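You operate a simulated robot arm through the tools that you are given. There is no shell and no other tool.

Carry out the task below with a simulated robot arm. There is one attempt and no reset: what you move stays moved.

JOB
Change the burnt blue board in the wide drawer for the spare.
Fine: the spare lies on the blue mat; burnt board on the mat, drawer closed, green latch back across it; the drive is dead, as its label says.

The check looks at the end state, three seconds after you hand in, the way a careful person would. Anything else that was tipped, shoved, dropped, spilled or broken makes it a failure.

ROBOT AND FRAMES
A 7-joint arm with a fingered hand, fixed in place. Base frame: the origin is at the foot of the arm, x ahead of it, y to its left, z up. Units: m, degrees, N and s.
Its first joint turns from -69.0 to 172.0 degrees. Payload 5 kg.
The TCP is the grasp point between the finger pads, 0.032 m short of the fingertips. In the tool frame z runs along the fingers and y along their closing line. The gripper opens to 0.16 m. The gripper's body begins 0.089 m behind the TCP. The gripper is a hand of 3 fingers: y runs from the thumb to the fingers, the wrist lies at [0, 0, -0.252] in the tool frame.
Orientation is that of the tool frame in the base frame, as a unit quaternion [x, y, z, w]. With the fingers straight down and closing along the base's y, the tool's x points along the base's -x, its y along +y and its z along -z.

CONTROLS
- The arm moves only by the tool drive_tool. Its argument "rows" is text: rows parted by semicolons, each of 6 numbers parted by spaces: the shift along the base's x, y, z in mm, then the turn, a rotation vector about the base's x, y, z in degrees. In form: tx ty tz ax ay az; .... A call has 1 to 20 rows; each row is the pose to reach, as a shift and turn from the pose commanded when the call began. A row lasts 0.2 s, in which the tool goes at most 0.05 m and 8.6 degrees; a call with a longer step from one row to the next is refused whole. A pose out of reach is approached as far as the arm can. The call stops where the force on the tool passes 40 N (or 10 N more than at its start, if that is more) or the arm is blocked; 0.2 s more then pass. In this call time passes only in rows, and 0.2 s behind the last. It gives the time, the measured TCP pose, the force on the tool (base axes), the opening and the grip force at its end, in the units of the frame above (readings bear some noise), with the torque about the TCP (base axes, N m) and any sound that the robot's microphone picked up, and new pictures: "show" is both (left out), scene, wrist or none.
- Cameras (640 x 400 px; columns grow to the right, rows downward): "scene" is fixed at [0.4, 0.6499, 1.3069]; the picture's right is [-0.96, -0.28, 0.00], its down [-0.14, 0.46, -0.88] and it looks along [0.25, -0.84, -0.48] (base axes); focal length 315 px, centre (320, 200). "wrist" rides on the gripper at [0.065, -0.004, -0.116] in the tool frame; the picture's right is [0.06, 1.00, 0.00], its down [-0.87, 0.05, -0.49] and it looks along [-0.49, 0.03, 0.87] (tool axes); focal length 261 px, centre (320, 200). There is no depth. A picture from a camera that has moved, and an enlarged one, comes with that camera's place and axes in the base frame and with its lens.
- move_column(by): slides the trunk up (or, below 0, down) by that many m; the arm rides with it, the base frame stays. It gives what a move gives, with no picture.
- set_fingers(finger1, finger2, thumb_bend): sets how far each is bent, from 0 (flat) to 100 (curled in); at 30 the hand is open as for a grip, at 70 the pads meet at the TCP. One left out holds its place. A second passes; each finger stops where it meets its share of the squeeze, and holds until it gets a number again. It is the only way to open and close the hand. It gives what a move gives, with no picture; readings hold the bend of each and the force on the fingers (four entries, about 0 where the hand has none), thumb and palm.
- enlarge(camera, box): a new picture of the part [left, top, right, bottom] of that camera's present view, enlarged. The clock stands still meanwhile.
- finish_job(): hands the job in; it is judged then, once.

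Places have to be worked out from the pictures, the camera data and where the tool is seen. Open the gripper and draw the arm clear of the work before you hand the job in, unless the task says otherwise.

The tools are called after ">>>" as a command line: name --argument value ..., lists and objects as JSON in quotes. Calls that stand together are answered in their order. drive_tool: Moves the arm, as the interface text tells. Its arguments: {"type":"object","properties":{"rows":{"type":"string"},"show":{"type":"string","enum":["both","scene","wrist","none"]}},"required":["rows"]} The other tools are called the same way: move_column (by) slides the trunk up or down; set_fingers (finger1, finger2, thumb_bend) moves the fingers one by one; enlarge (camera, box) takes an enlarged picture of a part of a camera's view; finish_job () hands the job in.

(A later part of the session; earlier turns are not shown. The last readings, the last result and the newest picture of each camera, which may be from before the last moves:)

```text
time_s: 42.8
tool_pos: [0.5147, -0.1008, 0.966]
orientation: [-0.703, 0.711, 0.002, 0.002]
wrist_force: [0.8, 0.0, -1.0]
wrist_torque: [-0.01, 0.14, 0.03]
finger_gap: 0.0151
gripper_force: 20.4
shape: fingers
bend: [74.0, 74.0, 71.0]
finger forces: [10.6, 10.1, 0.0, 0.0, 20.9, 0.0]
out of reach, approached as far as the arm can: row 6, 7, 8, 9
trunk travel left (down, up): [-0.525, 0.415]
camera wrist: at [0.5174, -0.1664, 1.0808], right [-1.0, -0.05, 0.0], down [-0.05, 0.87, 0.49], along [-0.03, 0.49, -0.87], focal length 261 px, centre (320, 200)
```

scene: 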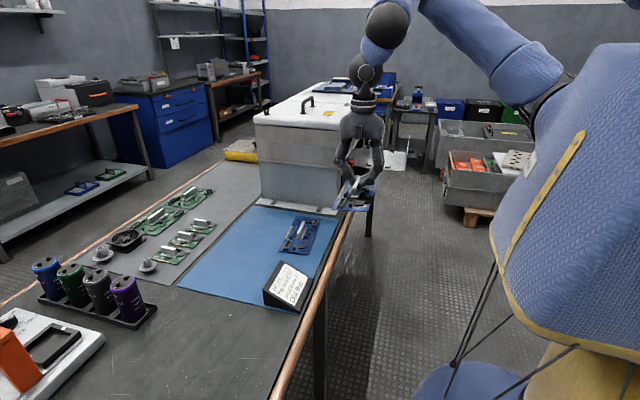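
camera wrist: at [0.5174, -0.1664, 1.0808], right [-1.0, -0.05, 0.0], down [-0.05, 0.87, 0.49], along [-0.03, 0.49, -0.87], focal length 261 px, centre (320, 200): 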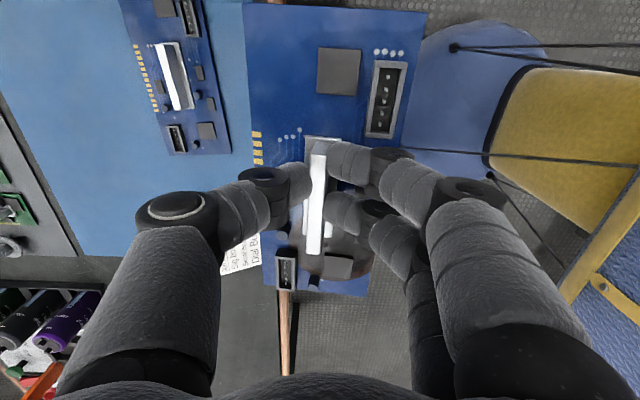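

Past the tight zone and the spare is visible below left. Move out over the free part of the mat.

>>> drive_tool --rows "38 15 0 0 0 0; 76 30 0 0 0 0; 114 45 0 0 0 0; 152 60 0 0 0 0; 190 75 0 0 0 0; 228 90 0 0 0 0; 266 105 0 0 0 0; 300 118 0 0 0 0; 320 126 0 0 0 0" --show "both"

>>> enlarge --camera "scene" --box '[180, 150, 340, 320]'

```text
time_s: 44.8
tool_pos: [0.6938, -0.1143, 0.9704]
orientation: [-0.704, 0.71, 0.002, 0.005]
wrist_force: [-1.0, 0.1, -0.5]
wrist_torque: [-0.01, -0.02, -0.02]
finger_gap: 0.0151
gripper_force: 21.2
shape: fingers
bend: [74.0, 74.0, 71.0]
finger forces: [10.5, 10.2, 0.1, 0.1, 20.8, 0.1]
out of reach, approached as far as the arm can: row 2, 3, 4, 5, 6, 7, 8, 9
trunk travel left (down, up): [-0.525, 0.415]
camera wrist: at [0.696, -0.1808, 1.0831], right [-1.0, -0.05, -0.01], down [-0.05, 0.86, 0.5], along [-0.02, 0.5, -0.87], focal length 261 px, centre (320, 200)
```

scene: 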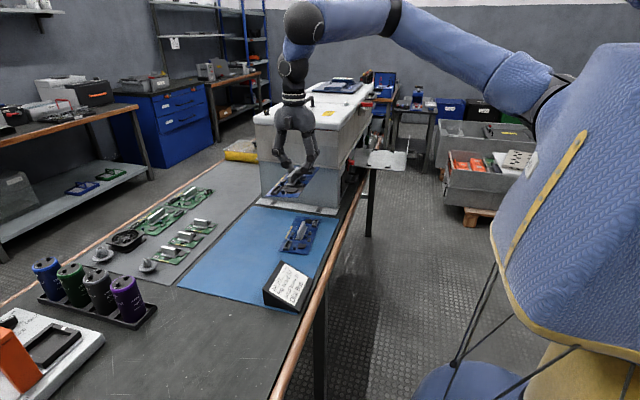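
wrist: 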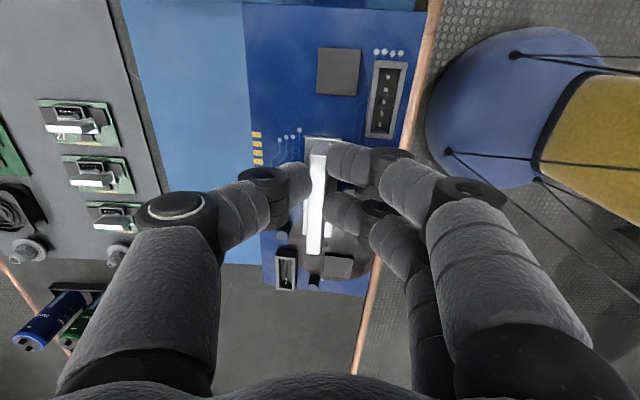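

```text
2.35 times, centred on (260, 235) of scene
camera zoom: at [0.4, 0.6499, 1.3069], right [-0.96, -0.28, 0.0], down [-0.14, 0.46, -0.88], along [0.25, -0.84, -0.48], focal length 741 px, centre (461, 118)
```

zoom: 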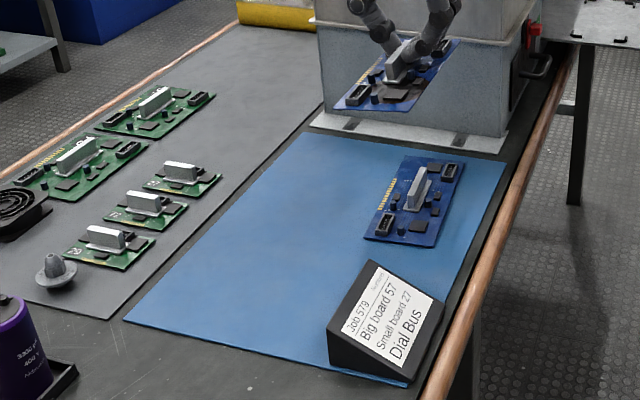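

The arm hits a limit here (azimuth vs. wrist turn). I'll test turning the hand a bit further (+yaw) while moving on, since the burnt board's heading on the mat is free.

>>> drive_tool --rows "10 5 0 0 0 8; 25 15 0 0 0 16; 50 30 0 0 0 20; 85 45 0 0 0 20" --show "none"

```text
time_s: 45.8
tool_pos: [0.7252, -0.1285, 0.9688]
orientation: [0.817, -0.576, -0.002, -0.006]
wrist_force: [-0.1, 0.0, -1.2]
wrist_torque: [-0.02, -0.02, -0.01]
finger_gap: 0.015
gripper_force: 20.2
shape: fingers
bend: [74.0, 74.0, 71.0]
finger forces: [10.5, 10.2, 0.1, 0.1, 20.8, 0.0]
out of reach, approached as far as the arm can: row 1, 2, 3, 4
trunk travel left (down, up): [-0.525, 0.415]
```

Not helped by +yaw. Try turning the other way (back toward yaw ~60°) while shifting +y.

>>> drive_tool --rows "0 0 0 0 0 -8; 0 0 0 0 0 -16; 0 5 0 0 0 -24; 0 15 0 0 0 -32; 0 30 0 0 0 -40; 0 50 0 0 0 -48" --show "scene"

```text
time_s: 47.2
tool_pos: [0.7066, -0.1203, 0.9745]
orientation: [-0.51, 0.86, 0.003, 0.007]
wrist_force: [-0.5, -0.4, -0.6]
wrist_torque: [0.01, -0.02, 0.04]
finger_gap: 0.015
gripper_force: 20.7
shape: fingers
bend: [74.0, 74.0, 71.0]
finger forces: [10.6, 10.1, 0.0, 0.1, 20.8, 0.1]
out of reach, approached as far as the arm can: row 3, 4, 5, 6
trunk travel left (down, up): [-0.525, 0.415]
```

scene: 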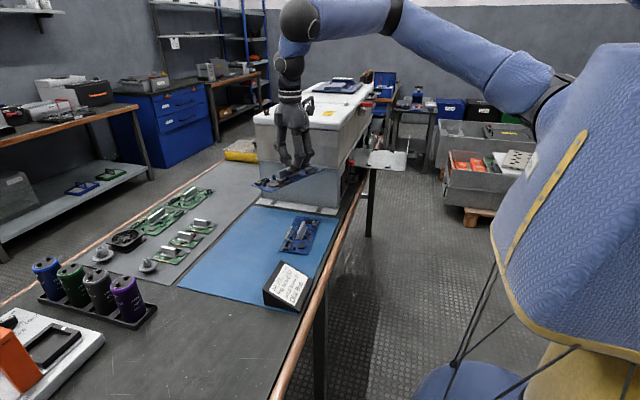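

Yaw turns freely; it's the y-travel at this height that is limited. Test whether being lower helps (board bottom stays >4 cm above the spare's fin).

>>> drive_tool --rows "0 0 -30 0 0 8; 0 0 -60 0 0 16; 20 0 -70 0 0 24; 40 10 -70 0 0 29; 60 20 -70 0 0 29; 80 40 -70 0 0 29" --show "none"

```text
time_s: 48.6
tool_pos: [0.7352, -0.1393, 0.9095]
orientation: [0.711, -0.703, 0.0, -0.005]
wrist_force: [0.2, 0.3, -1.9]
wrist_torque: [-0.04, 0.02, -0.01]
finger_gap: 0.015
gripper_force: 21.0
shape: fingers
bend: [74.0, 74.0, 71.0]
finger forces: [10.6, 10.2, 0.1, 0.0, 21.0, 0.0]
out of reach, approached as far as the arm can: row 2, 3, 4, 5, 6
trunk travel left (down, up): [-0.525, 0.415]
```

Still limited near azimuth −10°. Probe which direction is actually free: try moving +x only at this y.

>>> drive_tool --rows "20 0 20 0 0 0; 45 0 40 0 0 0; 75 0 60 0 0 0; 105 0 60 0 0 0" --show "scene"

```text
time_s: 49.6
tool_pos: [0.7955, -0.1758, 0.9651]
orientation: [0.71, -0.704, -0.002, -0.006]
wrist_force: [-0.5, 0.4, -1.5]
wrist_torque: [-0.03, -0.02, -0.01]
finger_gap: 0.0152
gripper_force: 21.2
shape: fingers
bend: [74.0, 74.0, 71.0]
finger forces: [10.6, 10.1, 0.0, 0.0, 21.0, 0.0]
out of reach, approached as far as the arm can: row 1, 2, 3, 4
trunk travel left (down, up): [-0.525, 0.415]
```

scene: 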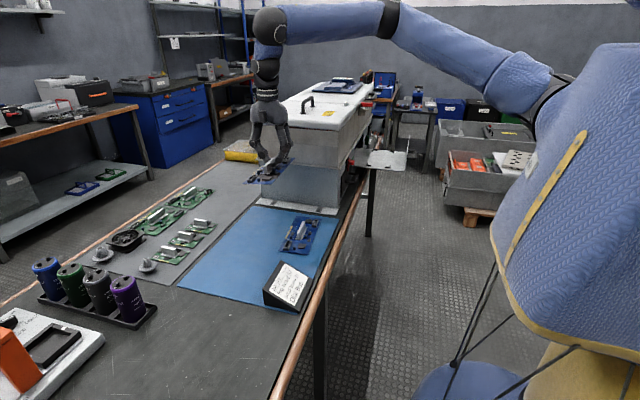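

The limit behaves like a vertical plane (y + 0.6·x ≈ 0.30), independent of height and yaw. I'll go back closer in and probe whether +y is free at smaller x.

>>> drive_tool --rows "-40 15 0 0 0 0; -80 30 0 0 0 0; -120 45 0 0 0 0; -160 55 0 0 0 0; -200 60 0 0 0 0; -235 70 0 0 0 0" --show "none"

>>> drive_tool --rows "0 20 0 0 0 0; 0 45 0 0 0 0; 0 70 0 0 0 0; 0 95 0 0 0 0; 0 120 0 0 0 0" --show "scene"

```text
time_s: 51.0
tool_pos: [0.5611, -0.1031, 0.9652]
orientation: [0.71, -0.704, 0.001, -0.003]
wrist_force: [0.5, 0.3, -1.9]
wrist_torque: [0.0, 0.0, 0.0]
finger_gap: 0.0151
gripper_force: 20.6
shape: fingers
bend: [74.0, 74.0, 71.0]
finger forces: [10.5, 10.0, 0.1, 0.0, 20.7, 0.1]
trunk travel left (down, up): [-0.525, 0.415]
```

```text
time_s: 52.2
tool_pos: [0.5594, -0.08, 0.9666]
orientation: [0.71, -0.705, -0.003, -0.005]
wrist_force: [0.4, -0.2, -1.4]
wrist_torque: [-0.02, -0.02, 0.0]
finger_gap: 0.0149
gripper_force: 20.8
shape: fingers
bend: [74.0, 74.0, 71.0]
finger forces: [10.6, 10.2, 0.0, 0.0, 21.0, 0.0]
out of reach, approached as far as the arm can: row 2, 3, 4, 5
trunk travel left (down, up): [-0.525, 0.415]
```

scene: 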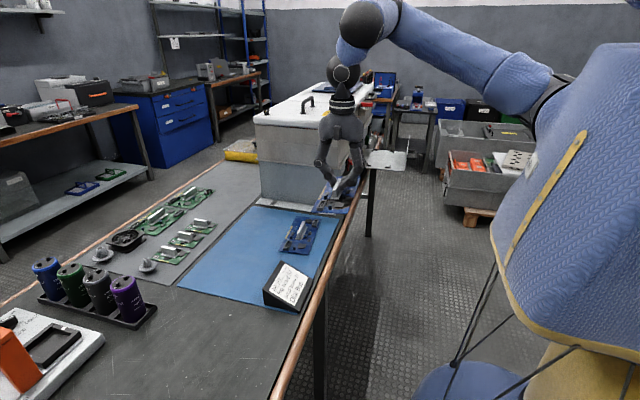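

The reachable edge fits a circle of ~0.43 m around the elbow near (0.52, −0.51): the upper arm can't swing further in with this posture. Changing the trunk height should change the posture, so I raise the trunk and come down with the arm.

>>> move_column --by 0.2

>>> drive_tool --rows "0 0 -40 0 0 0; 0 0 -80 0 0 0; 0 0 -120 0 0 0; 0 0 -160 0 0 0; 0 0 -200 0 0 0; 0 20 -200 0 0 0; 0 45 -200 0 0 0; 0 70 -200 0 0 0; 0 95 -200 0 0 0" --show "scene"

```text
time_s: 54.4
tool_pos: [0.5613, -0.0792, 1.1661]
orientation: [0.71, -0.704, -0.002, -0.004]
wrist_force: [0.0, 0.2, -1.8]
wrist_torque: [-0.04, 0.02, 0.02]
finger_gap: 0.0151
gripper_force: 21.0
shape: fingers
bend: [74.0, 74.0, 71.0]
finger forces: [10.6, 10.1, 0.0, 0.0, 21.0, 0.0]
trunk travel left (down, up): [-0.725, 0.215]
```

```text
time_s: 56.4
tool_pos: [0.556, -0.117, 1.0035]
orientation: [0.71, -0.704, -0.003, -0.005]
wrist_force: [0.5, 0.4, -1.8]
wrist_torque: [-0.02, 0.04, 0.01]
finger_gap: 0.0149
gripper_force: 20.2
shape: fingers
bend: [74.0, 74.0, 71.0]
finger forces: [10.6, 10.1, 0.0, 0.0, 21.0, 0.0]
out of reach, approached as far as the arm can: row 2, 3, 4, 5, 6, 7, 8, 9
trunk travel left (down, up): [-0.725, 0.215]
```

scene: 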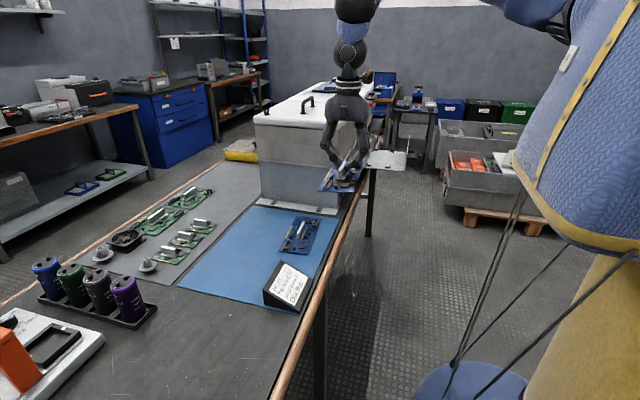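

Raising the trunk made it worse, so lowering it should help. I alternate: raise the tool with the arm, lower the trunk.

>>> drive_tool --rows "0 0 40 0 0 0; 0 0 80 0 0 0; 0 0 120 0 0 0; 0 0 160 0 0 0; 0 0 200 0 0 0" --show "none"

>>> move_column --by -0.25

>>> drive_tool --rows "0 0 40 0 0 0; 0 0 80 0 0 0; 0 0 120 0 0 0; 0 0 160 0 0 0; 0 0 200 0 0 0" --show "none"

```text
time_s: 57.6
tool_pos: [0.559, -0.1158, 1.2052]
orientation: [0.71, -0.704, -0.002, -0.004]
wrist_force: [-0.6, -0.5, -0.5]
wrist_torque: [-0.05, -0.01, 0.0]
finger_gap: 0.015
gripper_force: 20.1
shape: fingers
bend: [74.0, 74.0, 71.0]
finger forces: [10.4, 9.9, 0.1, 0.1, 20.6, 0.0]
trunk travel left (down, up): [-0.725, 0.215]
```

```text
time_s: 60.1
tool_pos: [0.5605, -0.1167, 0.9543]
orientation: [0.71, -0.704, -0.003, -0.004]
wrist_force: [-0.3, 0.4, -1.0]
wrist_torque: [-0.06, 0.04, 0.0]
finger_gap: 0.0148
gripper_force: 20.2
shape: fingers
bend: [74.0, 74.0, 71.0]
finger forces: [10.4, 9.9, 0.0, 0.0, 20.5, 0.1]
trunk travel left (down, up): [-0.475, 0.465]
```

```text
time_s: 61.4
tool_pos: [0.5583, -0.1167, 1.1549]
orientation: [0.71, -0.704, -0.003, -0.004]
wrist_force: [0.3, -0.5, -2.1]
wrist_torque: [-0.03, -0.04, 0.0]
finger_gap: 0.0149
gripper_force: 19.7
shape: fingers
bend: [74.0, 74.0, 71.0]
finger forces: [10.2, 9.8, 0.0, 0.0, 20.1, 0.0]
trunk travel left (down, up): [-0.475, 0.465]
```

Grip is holding (20 N). Lower the trunk another 0.2 m and test +y again.

>>> move_column --by -0.2

>>> drive_tool --rows "0 30 0 0 0 0; 10 60 0 0 0 0; 20 90 0 0 0 0; 40 120 0 0 0 0" --show "both"

```text
time_s: 63.5
tool_pos: [0.5585, -0.1163, 0.953]
orientation: [0.71, -0.705, -0.003, -0.004]
wrist_force: [-0.2, -0.4, -2.0]
wrist_torque: [-0.03, -0.02, 0.0]
finger_gap: 0.0149
gripper_force: 20.1
shape: fingers
bend: [74.0, 74.0, 71.0]
finger forces: [10.2, 9.6, 0.1, 0.0, 20.0, 0.1]
trunk travel left (down, up): [-0.275, 0.665]
```

```text
time_s: 64.5
tool_pos: [0.5516, -0.0984, 0.9428]
orientation: [0.71, -0.704, -0.003, -0.008]
wrist_force: [0.2, 0.1, -2.1]
wrist_torque: [-0.03, -0.01, -0.03]
finger_gap: 0.0151
gripper_force: 20.5
shape: fingers
bend: [74.0, 74.0, 71.0]
finger forces: [10.4, 9.7, 0.0, 0.0, 20.0, 0.0]
out of reach, approached as far as the arm can: row 1, 2, 3, 4
trunk travel left (down, up): [-0.275, 0.665]
camera wrist: at [0.555, -0.1647, 1.0557], right [-1.0, -0.07, -0.01], down [-0.07, 0.86, 0.51], along [-0.03, 0.5, -0.86], focal length 261 px, centre (320, 200)
```

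scene: 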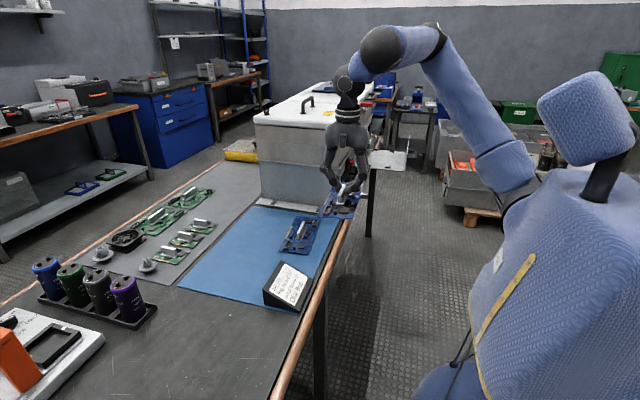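
wrist: 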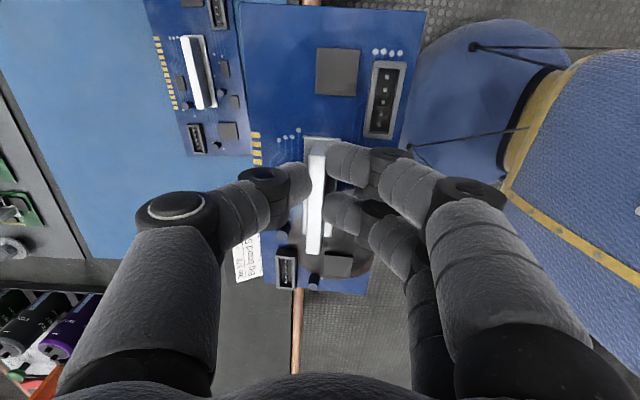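

The robot's torso is now visible: this is its right arm, and crossing the midline is posture-limited. I'll restore the trunk and try with the hand yawed back (yaw 0 and beyond), since the wrist constraint couples to the elbow posture.

>>> move_column --by 0.25

>>> drive_tool --rows "0 0 -40 0 0 -8; 0 0 -80 0 0 -16; 0 0 -120 0 0 -24; 0 0 -160 0 0 -32; 0 0 -200 0 0 -40; 0 0 -220 0 0 -48; 0 0 -220 0 0 -56; 0 0 -220 0 0 -64; 0 0 -220 0 0 -72; 0 0 -220 0 0 -80; 0 0 -220 0 0 -88" --show "none"

>>> drive_tool --rows "10 25 0 0 0 0; 20 50 0 0 0 0; 30 75 0 0 0 0; 40 100 0 0 0 0" --show "scene"

```text
time_s: 67.1
tool_pos: [0.5521, -0.0974, 1.1921]
orientation: [0.71, -0.704, -0.003, -0.008]
wrist_force: [0.5, 0.8, -1.4]
wrist_torque: [-0.02, 0.0, -0.01]
finger_gap: 0.0147
gripper_force: 20.5
shape: fingers
bend: [74.0, 74.0, 71.0]
finger forces: [10.3, 9.7, 0.0, 0.1, 20.1, 0.0]
trunk travel left (down, up): [-0.525, 0.415]
```

```text
time_s: 69.5
tool_pos: [0.553, -0.0976, 0.9713]
orientation: [-0.021, 1.0, -0.002, 0.008]
wrist_force: [-0.3, 0.4, -2.1]
wrist_torque: [0.0, -0.02, 0.02]
finger_gap: 0.0149
gripper_force: 19.7
shape: fingers
bend: [74.0, 74.0, 71.0]
finger forces: [10.0, 9.5, 0.1, 0.0, 19.8, 0.1]
trunk travel left (down, up): [-0.525, 0.415]
```

```text
time_s: 70.5
tool_pos: [0.5651, -0.082, 0.9748]
orientation: [-0.022, 1.0, 0.0, 0.01]
wrist_force: [-0.4, 0.5, -1.0]
wrist_torque: [-0.01, 0.03, 0.03]
finger_gap: 0.0146
gripper_force: 20.3
shape: fingers
bend: [74.0, 74.0, 71.0]
finger forces: [10.4, 10.1, 0.1, 0.0, 20.7, 0.1]
out of reach, approached as far as the arm can: row 1, 2, 3, 4
trunk travel left (down, up): [-0.525, 0.415]
```

scene: 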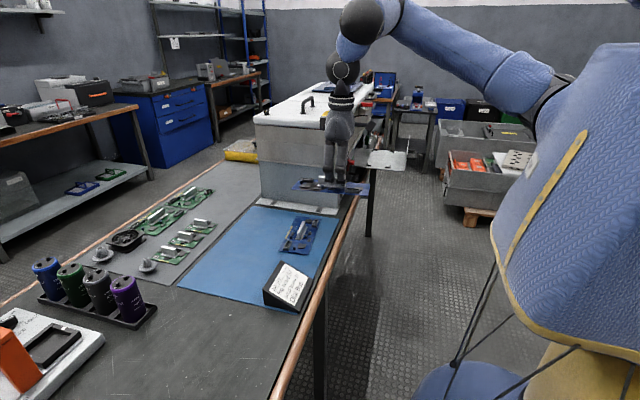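

Yaw turns freely without affecting the limit, so it's the shoulder. The spare's own spot is reachable but the far mat area isn't, so I'll set the burnt board down temporarily beside the spare (near x≈0.80, y≈−0.17), move the spare into the drawer, then put the burnt board properly on the mat where the spare was. First yaw back to 90° and raise, then lower the trunk 0.2 m (best side-reach for low work).

>>> drive_tool --rows "0 -10 20 0 0 8; 5 -20 40 0 0 16; 10 -30 60 0 0 24; 15 -40 80 0 0 32; 20 -45 100 0 0 40; 25 -45 120 0 0 48; 30 -45 140 0 0 56; 35 -45 160 0 0 64; 40 -45 180 0 0 72; 45 -45 190 0 0 80; 45 -45 190 0 0 87.5" --show "none"

>>> move_column --by -0.2

>>> drive_tool --rows "30 -5 0 0 0 0; 65 -12 0 0 0 0; 100 -20 0 0 0 0; 135 -35 0 0 0 0; 165 -48 0 0 0 0; 182 -56 0 0 0 0" --show "both"

```text
time_s: 72.9
tool_pos: [0.613, -0.1268, 1.1607]
orientation: [0.708, -0.707, -0.003, -0.007]
wrist_force: [0.5, 1.1, -0.5]
wrist_torque: [-0.03, -0.03, 0.01]
finger_gap: 0.0149
gripper_force: 20.5
shape: fingers
bend: [74.0, 74.0, 71.0]
finger forces: [10.4, 10.0, 0.0, 0.1, 20.6, 0.1]
trunk travel left (down, up): [-0.525, 0.415]
```

```text
time_s: 75.1
tool_pos: [0.6124, -0.1256, 0.961]
orientation: [-0.707, 0.707, 0.004, 0.008]
wrist_force: [-0.1, -0.3, -2.8]
wrist_torque: [-0.02, 0.01, -0.02]
finger_gap: 0.0149
gripper_force: 19.8
shape: fingers
bend: [74.0, 74.0, 71.0]
finger forces: [10.4, 10.1, 0.0, 0.0, 20.6, 0.0]
trunk travel left (down, up): [-0.325, 0.615]
```

```text
time_s: 76.5
tool_pos: [0.7645, -0.21, 0.9373]
orientation: [0.708, -0.706, -0.006, -0.02]
wrist_force: [1.0, 0.3, -1.2]
wrist_torque: [-0.03, 0.02, -0.01]
finger_gap: 0.0147
gripper_force: 20.8
shape: fingers
bend: [74.0, 74.0, 71.0]
finger forces: [10.5, 10.1, 0.1, 0.0, 20.7, 0.1]
out of reach, approached as far as the arm can: row 2, 3, 4, 5, 6
trunk travel left (down, up): [-0.325, 0.615]
camera wrist: at [0.7649, -0.2805, 1.0492], right [-1.0, -0.06, -0.02], down [-0.07, 0.85, 0.52], along [-0.01, 0.52, -0.85], focal length 261 px, centre (320, 200)
```

scene: 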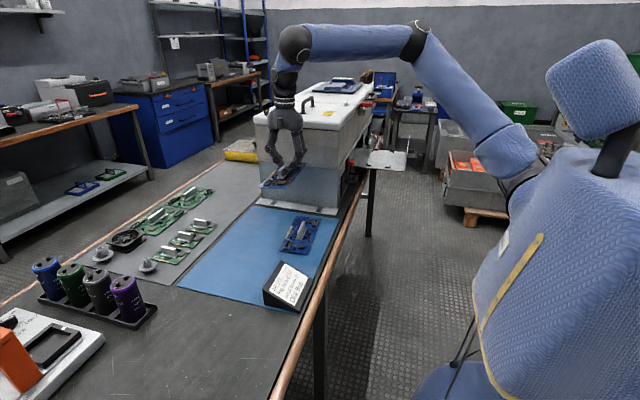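
wrist: 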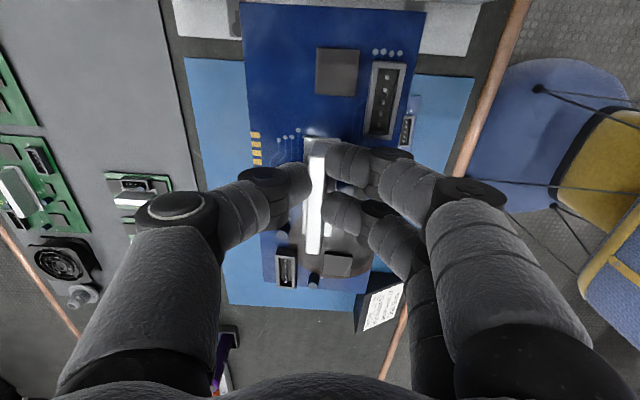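

The wrist cam shows mat and spare below. Lower down here (better reach at this trunk height) and see how far I can get toward (0.795, −0.185).

>>> drive_tool --rows "0 0 -30 0 0 0; 0 0 -60 0 0 0; 10 8 -80 0 0 0; 20 16 -90 0 0 0; 30 25 -90 0 0 0" --show "both"

>>> enlarge --camera "scene" --box '[220, 140, 360, 260]'

```text
time_s: 77.7
tool_pos: [0.7858, -0.1909, 0.845]
orientation: [0.707, -0.707, -0.005, -0.01]
wrist_force: [0.0, 0.1, -2.1]
wrist_torque: [-0.04, 0.01, 0.0]
finger_gap: 0.0148
gripper_force: 20.8
shape: fingers
bend: [74.0, 74.0, 71.0]
finger forces: [10.4, 10.0, 0.0, 0.0, 20.7, 0.1]
out of reach, approached as far as the arm can: row 5
trunk travel left (down, up): [-0.325, 0.615]
camera wrist: at [0.7876, -0.259, 0.9582], right [-1.0, -0.06, -0.01], down [-0.06, 0.86, 0.51], along [-0.02, 0.51, -0.86], focal length 261 px, centre (320, 200)
```

scene: 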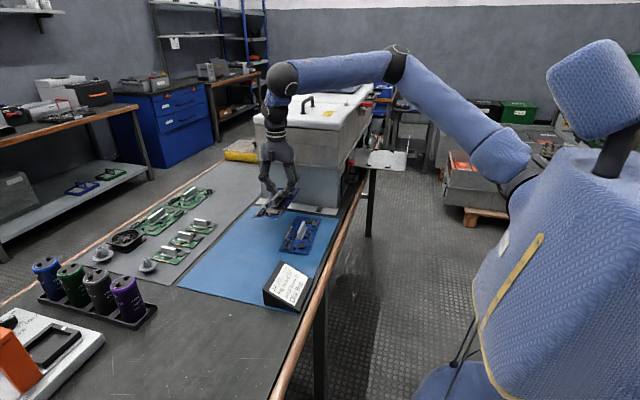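
wrist: 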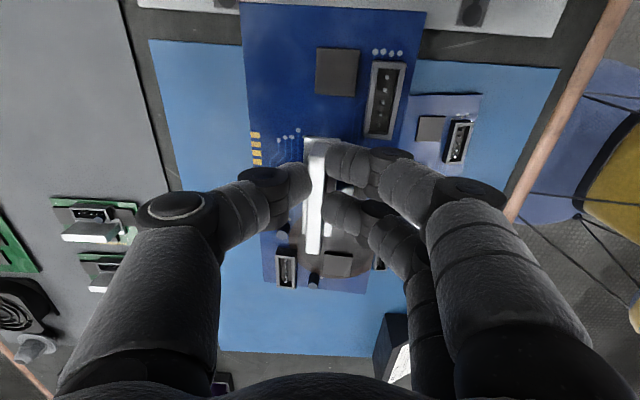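

```text
3.33 times, centred on (290, 200) of scene
camera zoom: at [0.4, 0.6499, 1.3069], right [-0.96, -0.28, 0.0], down [-0.14, 0.46, -0.88], along [0.25, -0.84, -0.48], focal length 1050 px, centre (420, 200)
```

zoom: 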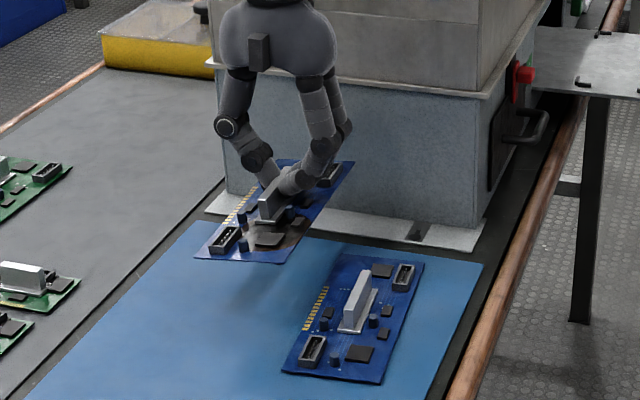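

Lower is better: only the last row was out of reach. Probe further +y at slightly lower height, keeping x ≥ 0.795 so nothing overlaps the spare.

>>> drive_tool --rows "12 0 -10 0 0 0; 14 10 -18 0 0 0; 14 25 -18 0 0 0; 14 40 -18 0 0 0; 14 60 -18 0 0 0" --show "none"

```text
time_s: 78.9
tool_pos: [0.7766, -0.1653, 0.8158]
orientation: [0.707, -0.707, -0.006, -0.014]
wrist_force: [0.6, 0.3, -1.4]
wrist_torque: [-0.01, 0.0, -0.02]
finger_gap: 0.0146
gripper_force: 20.2
shape: fingers
bend: [74.0, 74.0, 71.0]
finger forces: [10.5, 10.0, 0.1, 0.0, 20.6, 0.0]
out of reach, approached as far as the arm can: row 1, 2, 3, 4, 5
trunk travel left (down, up): [-0.325, 0.615]
```

Now at (0.777, −0.165). Check clearance to the spare visually.

>>> enlarge --camera "scene" --box '[240, 170, 340, 260]'

>>> enlarge --camera "wrist" --box '[100, 0, 580, 300]'

```text
4.44 times, centred on (290, 215) of scene
camera zoom: at [0.4, 0.6499, 1.3069], right [-0.96, -0.28, 0.0], down [-0.14, 0.46, -0.88], along [0.25, -0.84, -0.48], focal length 1400 px, centre (453, 133)
```

zoom: 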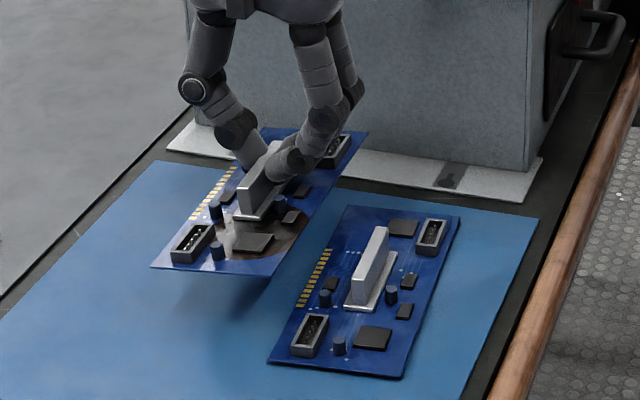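

```text
1.33 times, centred on (340, 150) of wrist
camera zoom: at [0.7784, -0.2348, 0.928], right [-1.0, -0.06, -0.01], down [-0.06, 0.85, 0.52], along [-0.02, 0.52, -0.86], focal length 348 px, centre (293, 267)
```

zoom: 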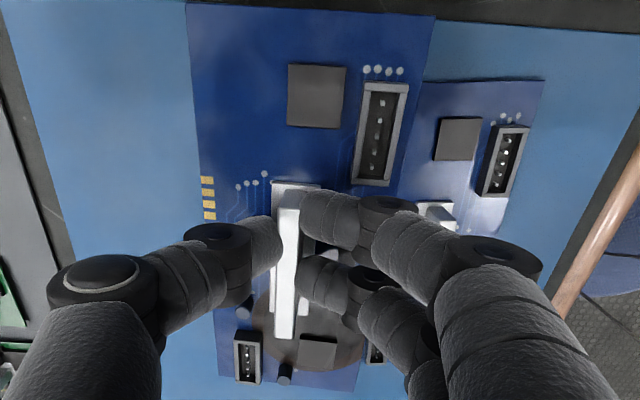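

The burnt board nearly clears the spare; I'll yaw 5.5° to run parallel to it, shift slightly +x, and lower until contact is felt.

>>> drive_tool --rows "4 -2 -4 0 0 3; 7 -4 -8 0 0 5.5; 7 -4 -14 0 0 5.5; 7 -4 -18 0 0 5.5" --show "wrist"

>>> enlarge --camera "scene" --box '[240, 170, 340, 260]'

```text
time_s: 79.9
tool_pos: [0.7824, -0.1712, 0.7974]
orientation: [0.739, -0.673, -0.005, -0.01]
wrist_force: [-0.3, 0.4, -0.9]
wrist_torque: [-0.04, -0.03, -0.04]
finger_gap: 0.0146
gripper_force: 20.6
shape: fingers
bend: [74.0, 74.0, 71.0]
finger forces: [10.4, 10.0, 0.0, 0.0, 20.7, 0.0]
out of reach, approached as far as the arm can: row 1
trunk travel left (down, up): [-0.325, 0.615]
camera wrist: at [0.7907, -0.2377, 0.9112], right [-0.99, -0.16, -0.01], down [-0.14, 0.85, 0.51], along [-0.07, 0.5, -0.86], focal length 261 px, centre (320, 200)
```

wrist: 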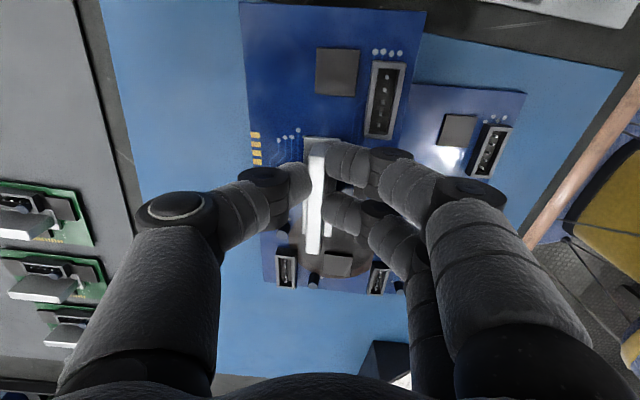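

```text
4.44 times, centred on (290, 215) of scene
camera zoom: at [0.4, 0.6499, 1.3069], right [-0.96, -0.28, 0.0], down [-0.14, 0.46, -0.88], along [0.25, -0.84, -0.48], focal length 1400 px, centre (453, 133)
```

zoom: 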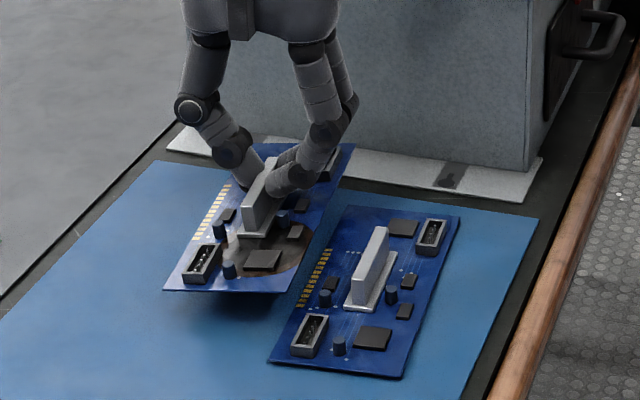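

Only a centimetre left and the last rows were reachable, so reach is better low down. Try sliding +y a bit more so the board lands fully on the mat.

>>> drive_tool --rows "2 5 -2 0 0 0; 2 10 -4 0 0 0; 2 15 -5 0 0 0; 2 20 -6 0 0 0; 2 25 -6 0 0 0" --show "wrist"

>>> enlarge --camera "scene" --box '[240, 170, 340, 260]'

```text
time_s: 81.1
tool_pos: [0.7743, -0.1617, 0.7897]
orientation: [0.74, -0.672, -0.005, -0.01]
wrist_force: [-0.2, -0.5, -0.7]
wrist_torque: [-0.05, -0.01, 0.01]
finger_gap: 0.0146
gripper_force: 20.4
shape: fingers
bend: [74.0, 74.0, 71.0]
finger forces: [10.4, 10.0, 0.0, 0.1, 20.7, 0.0]
out of reach, approached as far as the arm can: row 1, 2, 3, 4, 5
trunk travel left (down, up): [-0.325, 0.615]
camera wrist: at [0.783, -0.2282, 0.9028], right [-0.99, -0.16, -0.01], down [-0.14, 0.85, 0.51], along [-0.07, 0.5, -0.86], focal length 261 px, centre (320, 200)
```

wrist: 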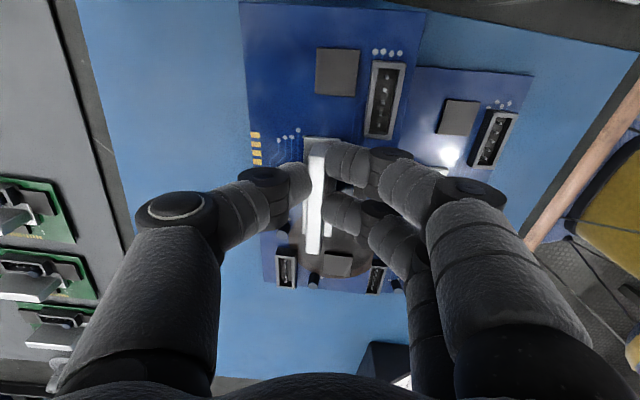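

```text
4.44 times, centred on (290, 215) of scene
camera zoom: at [0.4, 0.6499, 1.3069], right [-0.96, -0.28, 0.0], down [-0.14, 0.46, -0.88], along [0.25, -0.84, -0.48], focal length 1400 px, centre (453, 133)
```

zoom: 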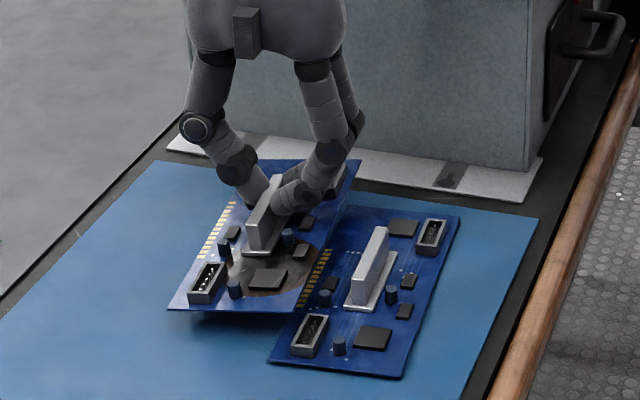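

It slid along the limit to x=0.774, too close over the spare's edge. Lift a few mm, go back to x≈0.785, and set it down there.

>>> drive_tool --rows "0 0 8 0 0 0; 6 -5 8 0 0 0; 11 -10 8 0 0 0; 11 -10 3 0 0 0; 11 -10 0 0 0 0; 11 -10 -3 0 0 0; 11 -10 -6 0 0 0" --show "wrist"

>>> enlarge --camera "scene" --box '[240, 170, 340, 260]'

```text
time_s: 82.7
tool_pos: [0.784, -0.1731, 0.784]
orientation: [0.74, -0.672, -0.004, -0.008]
wrist_force: [-0.6, 0.0, -2.5]
wrist_torque: [-0.07, -0.02, 0.02]
finger_gap: 0.0147
gripper_force: 20.4
shape: fingers
bend: [74.0, 74.0, 71.0]
finger forces: [10.4, 10.0, 0.0, 0.0, 20.6, 0.1]
trunk travel left (down, up): [-0.325, 0.615]
camera wrist: at [0.7939, -0.24, 0.8968], right [-0.99, -0.16, -0.01], down [-0.14, 0.85, 0.51], along [-0.07, 0.5, -0.86], focal length 261 px, centre (320, 200)
```

wrist: 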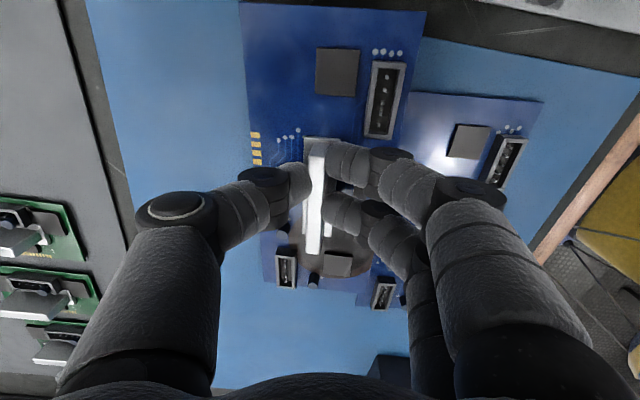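

```text
4.44 times, centred on (290, 215) of scene
camera zoom: at [0.4, 0.6499, 1.3069], right [-0.96, -0.28, 0.0], down [-0.14, 0.46, -0.88], along [0.25, -0.84, -0.48], focal length 1400 px, centre (453, 133)
```

zoom: 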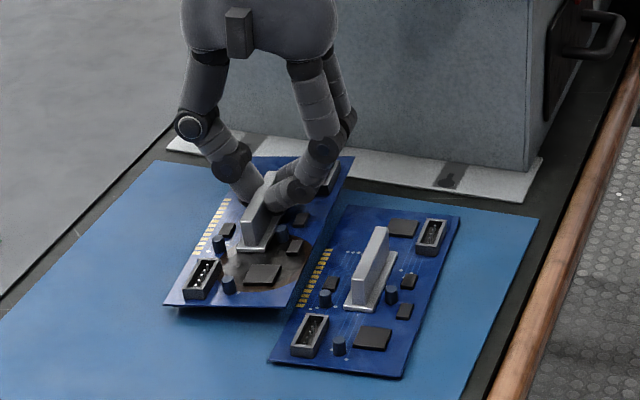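

Nearly down; continue in 2 mm steps until contact force shows.

>>> drive_tool --rows "0 0 -2 0 0 0; 0 0 -4 0 0 0; 0 0 -6 0 0 0; 0 0 -8 0 0 0" --show "none"

>>> enlarge --camera "scene" --box '[240, 170, 340, 260]'

```text
time_s: 83.7
tool_pos: [0.7852, -0.1721, 0.7756]
orientation: [0.74, -0.673, -0.004, -0.006]
wrist_force: [0.4, 0.0, -1.0]
wrist_torque: [-0.03, 0.0, -0.04]
finger_gap: 0.0149
gripper_force: 20.5
shape: fingers
bend: [74.0, 74.0, 71.0]
finger forces: [10.3, 10.2, 0.1, 0.1, 20.6, 0.0]
trunk travel left (down, up): [-0.325, 0.615]
```

```text
4.44 times, centred on (290, 215) of scene
camera zoom: at [0.4, 0.6499, 1.3069], right [-0.96, -0.28, 0.0], down [-0.14, 0.46, -0.88], along [0.25, -0.84, -0.48], focal length 1400 px, centre (453, 133)
```

zoom: 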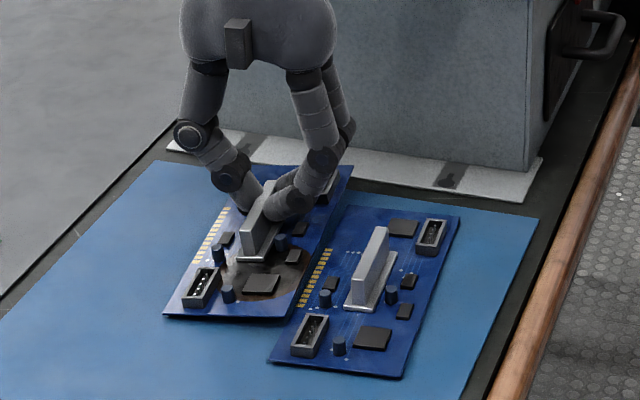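

Still hanging freely; a few more millimetres.

>>> drive_tool --rows "0 0 -2 0 0 0; 0 0 -4 0 0 0; 0 0 -6 0 0 0" --show "none"

>>> enlarge --camera "scene" --box '[240, 170, 340, 260]'

```text
time_s: 84.5
tool_pos: [0.7851, -0.1721, 0.7711]
orientation: [0.74, -0.672, -0.003, -0.006]
wrist_force: [-2.0, -0.5, 4.0]
wrist_torque: [0.06, -0.06, 0.04]
finger_gap: 0.0147
gripper_force: 22.4
shape: fingers
bend: [74.0, 74.0, 71.0]
finger forces: [10.9, 12.6, 0.0, 0.0, 21.4, 0.1]
trunk travel left (down, up): [-0.325, 0.615]
```

```text
4.44 times, centred on (290, 215) of scene
camera zoom: at [0.4, 0.6499, 1.3069], right [-0.96, -0.28, 0.0], down [-0.14, 0.46, -0.88], along [0.25, -0.84, -0.48], focal length 1400 px, centre (453, 133)
```

zoom: 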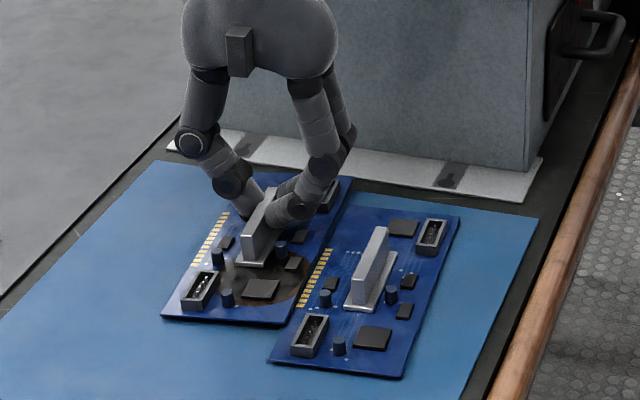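

Contact felt (+5 N). Check the gap to the spare before releasing.

>>> enlarge --camera "scene" --box '[275, 205, 325, 245]'

>>> enlarge --camera "wrist" --box '[220, 0, 560, 320]'

```text
10.00 times, centred on (300, 225) of scene
camera zoom: at [0.4, 0.6499, 1.3069], right [-0.96, -0.28, 0.0], down [-0.14, 0.46, -0.88], along [0.25, -0.84, -0.48], focal length 3149 px, centre (520, -50)
```

zoom: 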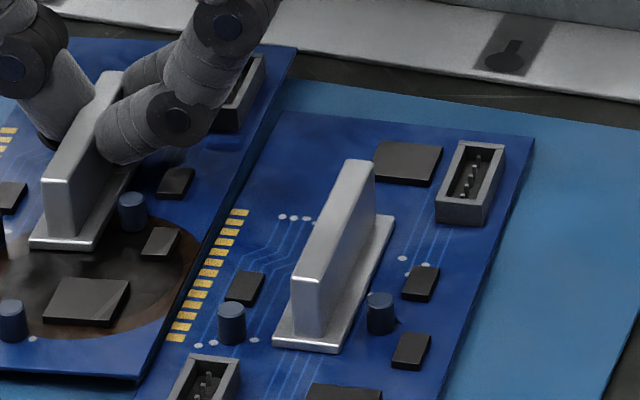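

```text
1.25 times, centred on (390, 160) of wrist
camera zoom: at [0.7939, -0.2386, 0.8836], right [-0.99, -0.16, -0.01], down [-0.14, 0.85, 0.51], along [-0.07, 0.5, -0.86], focal length 326 px, centre (232, 250)
```

zoom: 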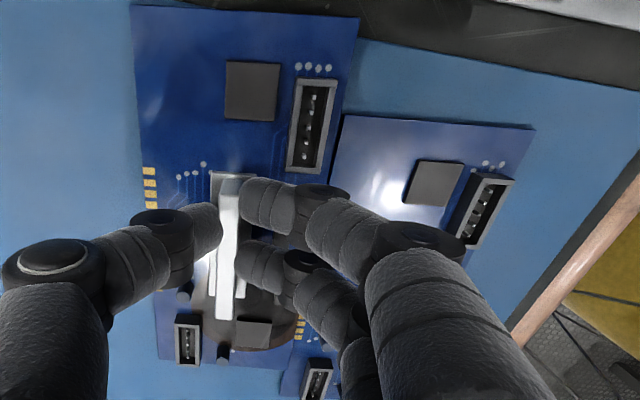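

The two boards are only millimetres apart. Lift slightly, shift 8 mm further in +x, and set down again.

>>> drive_tool --rows "0 0 5 0 0 0; 4 -3 6 0 0 0; 9 -7 6 0 0 0; 9 -7 3 0 0 0; 9 -7 0 0 0 0" --show "none"

>>> enlarge --camera "scene" --box '[260, 190, 320, 250]'

```text
time_s: 85.7
tool_pos: [0.794, -0.1787, 0.7701]
orientation: [0.74, -0.672, -0.004, -0.007]
wrist_force: [-1.4, -0.8, 0.8]
wrist_torque: [0.04, -0.01, 0.01]
finger_gap: 0.0148
gripper_force: 22.3
shape: fingers
bend: [74.0, 74.0, 71.0]
finger forces: [10.4, 11.8, 0.2, 0.1, 21.3, 0.0]
trunk travel left (down, up): [-0.325, 0.615]
```

```text
6.67 times, centred on (290, 220) of scene
camera zoom: at [0.4, 0.6499, 1.3069], right [-0.96, -0.28, 0.0], down [-0.14, 0.46, -0.88], along [0.25, -0.84, -0.48], focal length 2099 px, centre (520, 67)
```

zoom: 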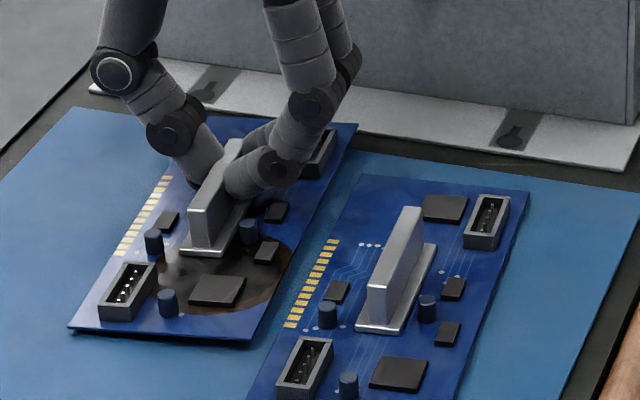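

Good gap now (~1 cm) and the board is resting on the surface. Release by opening to the pre-shape, then rise straight up.

>>> set_fingers --finger1 58 --finger2 58 --thumb_bend 58

>>> drive_tool --rows "0 0 10 0 0 0; 0 0 25 0 0 0; 0 0 45 0 0 0; 0 0 65 0 0 0" --show "both"

>>> enlarge --camera "wrist" --box '[180, 0, 580, 300]'

```text
time_s: 86.7
tool_pos: [0.7943, -0.1784, 0.7705]
orientation: [0.74, -0.672, -0.004, -0.007]
wrist_force: [0.3, -0.4, 0.7]
wrist_torque: [-0.04, 0.0, 0.03]
finger_gap: 0.0585
gripper_force: 0.1
shape: fingers
bend: [57.0, 57.0, 57.0]
finger forces: [0.0, 0.1, 0.0, 0.0, 0.1, 0.0]
trunk travel left (down, up): [-0.325, 0.615]
```

```text
time_s: 87.7
tool_pos: [0.7858, -0.1863, 0.8326]
orientation: [0.74, -0.672, -0.005, -0.011]
wrist_force: [-0.2, 0.1, -0.4]
wrist_torque: [-0.01, 0.01, 0.01]
finger_gap: 0.0585
gripper_force: 0.0
shape: fingers
bend: [57.0, 57.0, 57.0]
finger forces: [0.1, 0.1, 0.1, 0.0, 0.0, 0.0]
out of reach, approached as far as the arm can: row 3, 4
trunk travel left (down, up): [-0.325, 0.615]
camera wrist: at [0.7943, -0.2533, 0.9453], right [-0.99, -0.16, -0.01], down [-0.14, 0.85, 0.51], along [-0.07, 0.5, -0.86], focal length 261 px, centre (320, 200)
```

scene: 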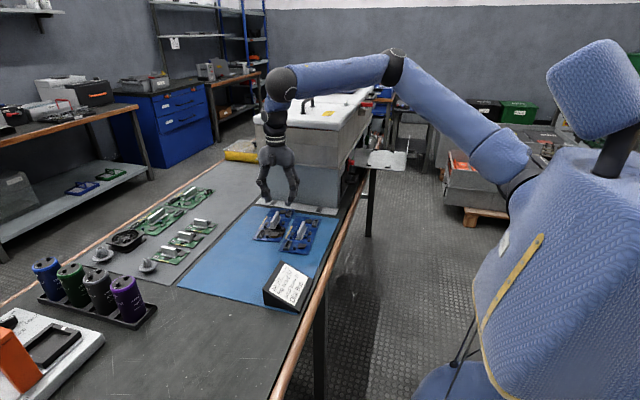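
wrist: 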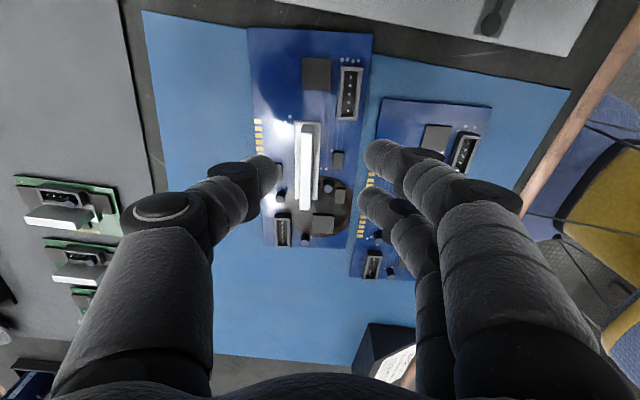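

```text
1.33 times, centred on (380, 150) of wrist
camera zoom: at [0.7943, -0.2533, 0.9453], right [-0.99, -0.16, -0.01], down [-0.14, 0.85, 0.51], along [-0.07, 0.5, -0.86], focal length 348 px, centre (240, 267)
```

zoom: 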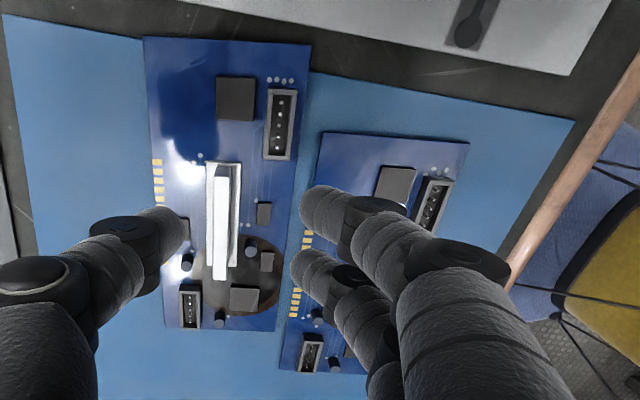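

Burnt board is down (its far end slightly over the mat edge – temporary). Now move over the spare to measure its fin.

>>> drive_tool --rows "-25 3 15 0 0 -3; -55 8 30 0 0 -5.5; -85 15 40 0 0 -5.5; -100 20 40 0 0 -5.5" --show "both"

>>> enlarge --camera "wrist" --box '[180, 20, 480, 245]'

```text
time_s: 88.7
tool_pos: [0.6866, -0.167, 0.873]
orientation: [-0.707, 0.707, 0.003, 0.008]
wrist_force: [-0.5, 0.1, 0.0]
wrist_torque: [-0.04, 0.02, 0.01]
finger_gap: 0.0587
gripper_force: 0.1
shape: fingers
bend: [57.0, 57.0, 57.0]
finger forces: [0.0, 0.1, 0.1, 0.0, 0.0, 0.0]
trunk travel left (down, up): [-0.325, 0.615]
camera wrist: at [0.6893, -0.2345, 0.9861], right [-1.0, -0.06, -0.01], down [-0.06, 0.86, 0.51], along [-0.03, 0.5, -0.86], focal length 261 px, centre (320, 200)
```

scene: 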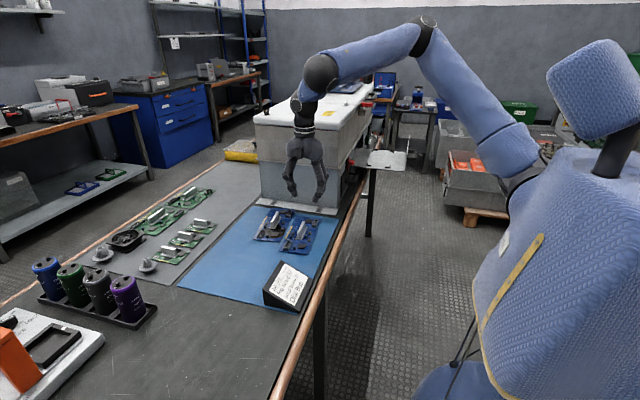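
wrist: 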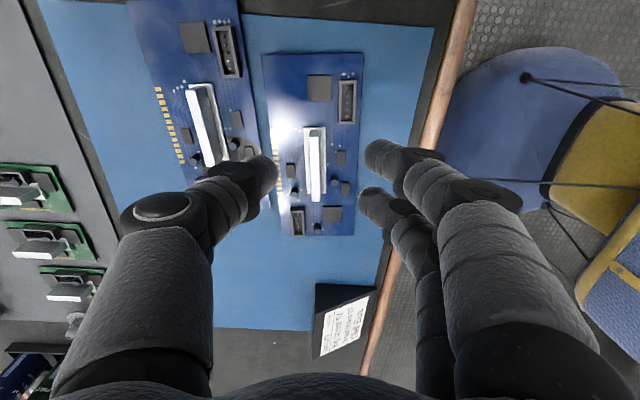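

```text
1.78 times, centred on (330, 132) of wrist
camera zoom: at [0.6893, -0.2345, 0.9861], right [-1.0, -0.06, -0.01], down [-0.06, 0.86, 0.51], along [-0.03, 0.5, -0.86], focal length 463 px, centre (302, 320)
```

zoom: 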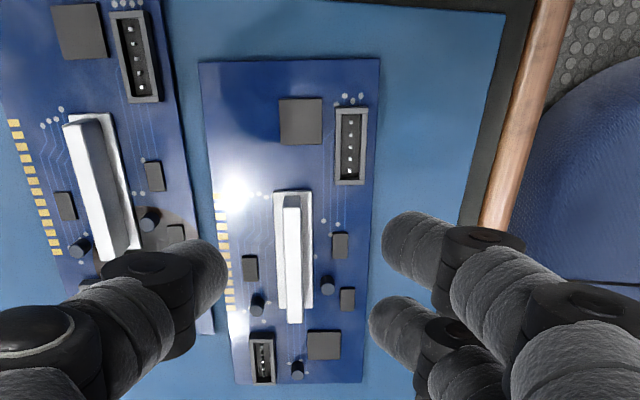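

Spare fin: centre ≈ (0.690, −0.133), turned ~4.4°, similar layout. I align yaw, level the tool, and descend to just above it with the same grip offset as before.

>>> drive_tool --rows "2 9 -20 -0.4 0.2 2.2; 4.4 18 -45 -0.9 0.4 4.4; 4.4 18 -70 -0.9 0.4 4.4" --show "both"

>>> enlarge --camera "wrist" --box '[200, 50, 440, 250]'

>>> enlarge --camera "scene" --box '[260, 180, 340, 260]'

```text
time_s: 89.5
tool_pos: [0.6895, -0.1521, 0.8016]
orientation: [0.734, -0.68, -0.001, 0.0]
wrist_force: [0.2, 0.6, 0.2]
wrist_torque: [-0.01, 0.04, 0.0]
finger_gap: 0.0588
gripper_force: 0.0
shape: fingers
bend: [57.0, 57.0, 57.0]
finger forces: [0.0, 0.0, 0.0, 0.0, 0.0, 0.0]
trunk travel left (down, up): [-0.325, 0.615]
camera wrist: at [0.699, -0.2154, 0.9152], right [-0.99, -0.14, 0.0], down [-0.12, 0.86, 0.49], along [-0.07, 0.49, -0.87], focal length 261 px, centre (320, 200)
```

scene: 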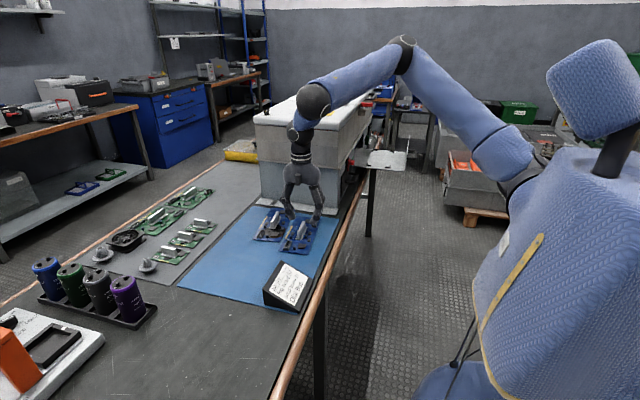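
wrist: 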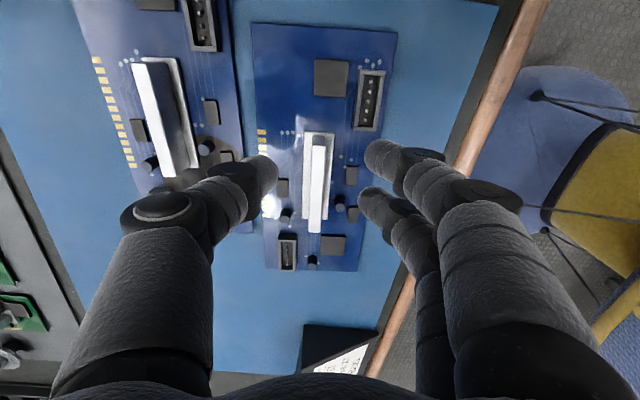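

```text
2.00 times, centred on (320, 150) of wrist
camera zoom: at [0.699, -0.2154, 0.9152], right [-0.99, -0.14, 0.0], down [-0.12, 0.86, 0.49], along [-0.07, 0.49, -0.87], focal length 521 px, centre (320, 300)
```

zoom: 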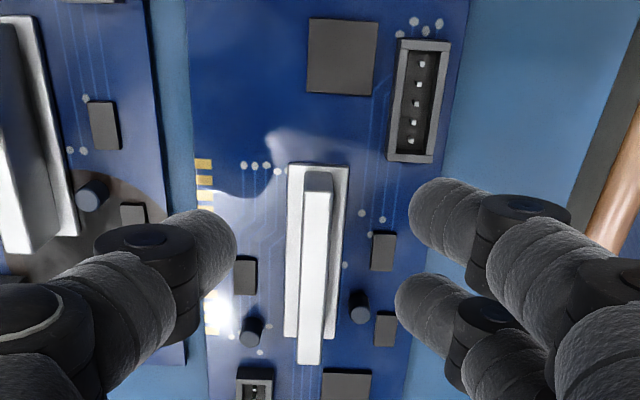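

```text
5.00 times, centred on (300, 220) of scene
camera zoom: at [0.4, 0.6499, 1.3069], right [-0.96, -0.28, 0.0], down [-0.14, 0.46, -0.88], along [0.25, -0.84, -0.48], focal length 1574 px, centre (420, 100)
```

zoom: 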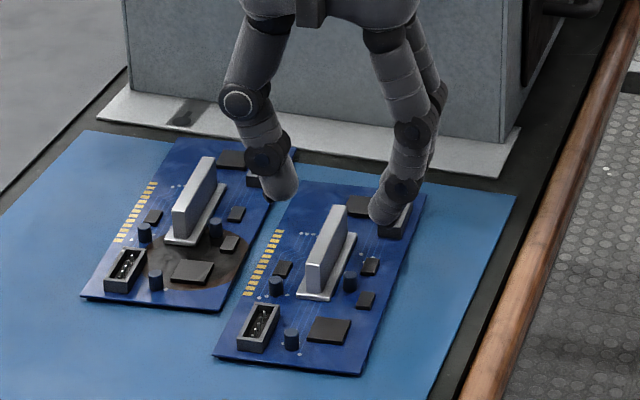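

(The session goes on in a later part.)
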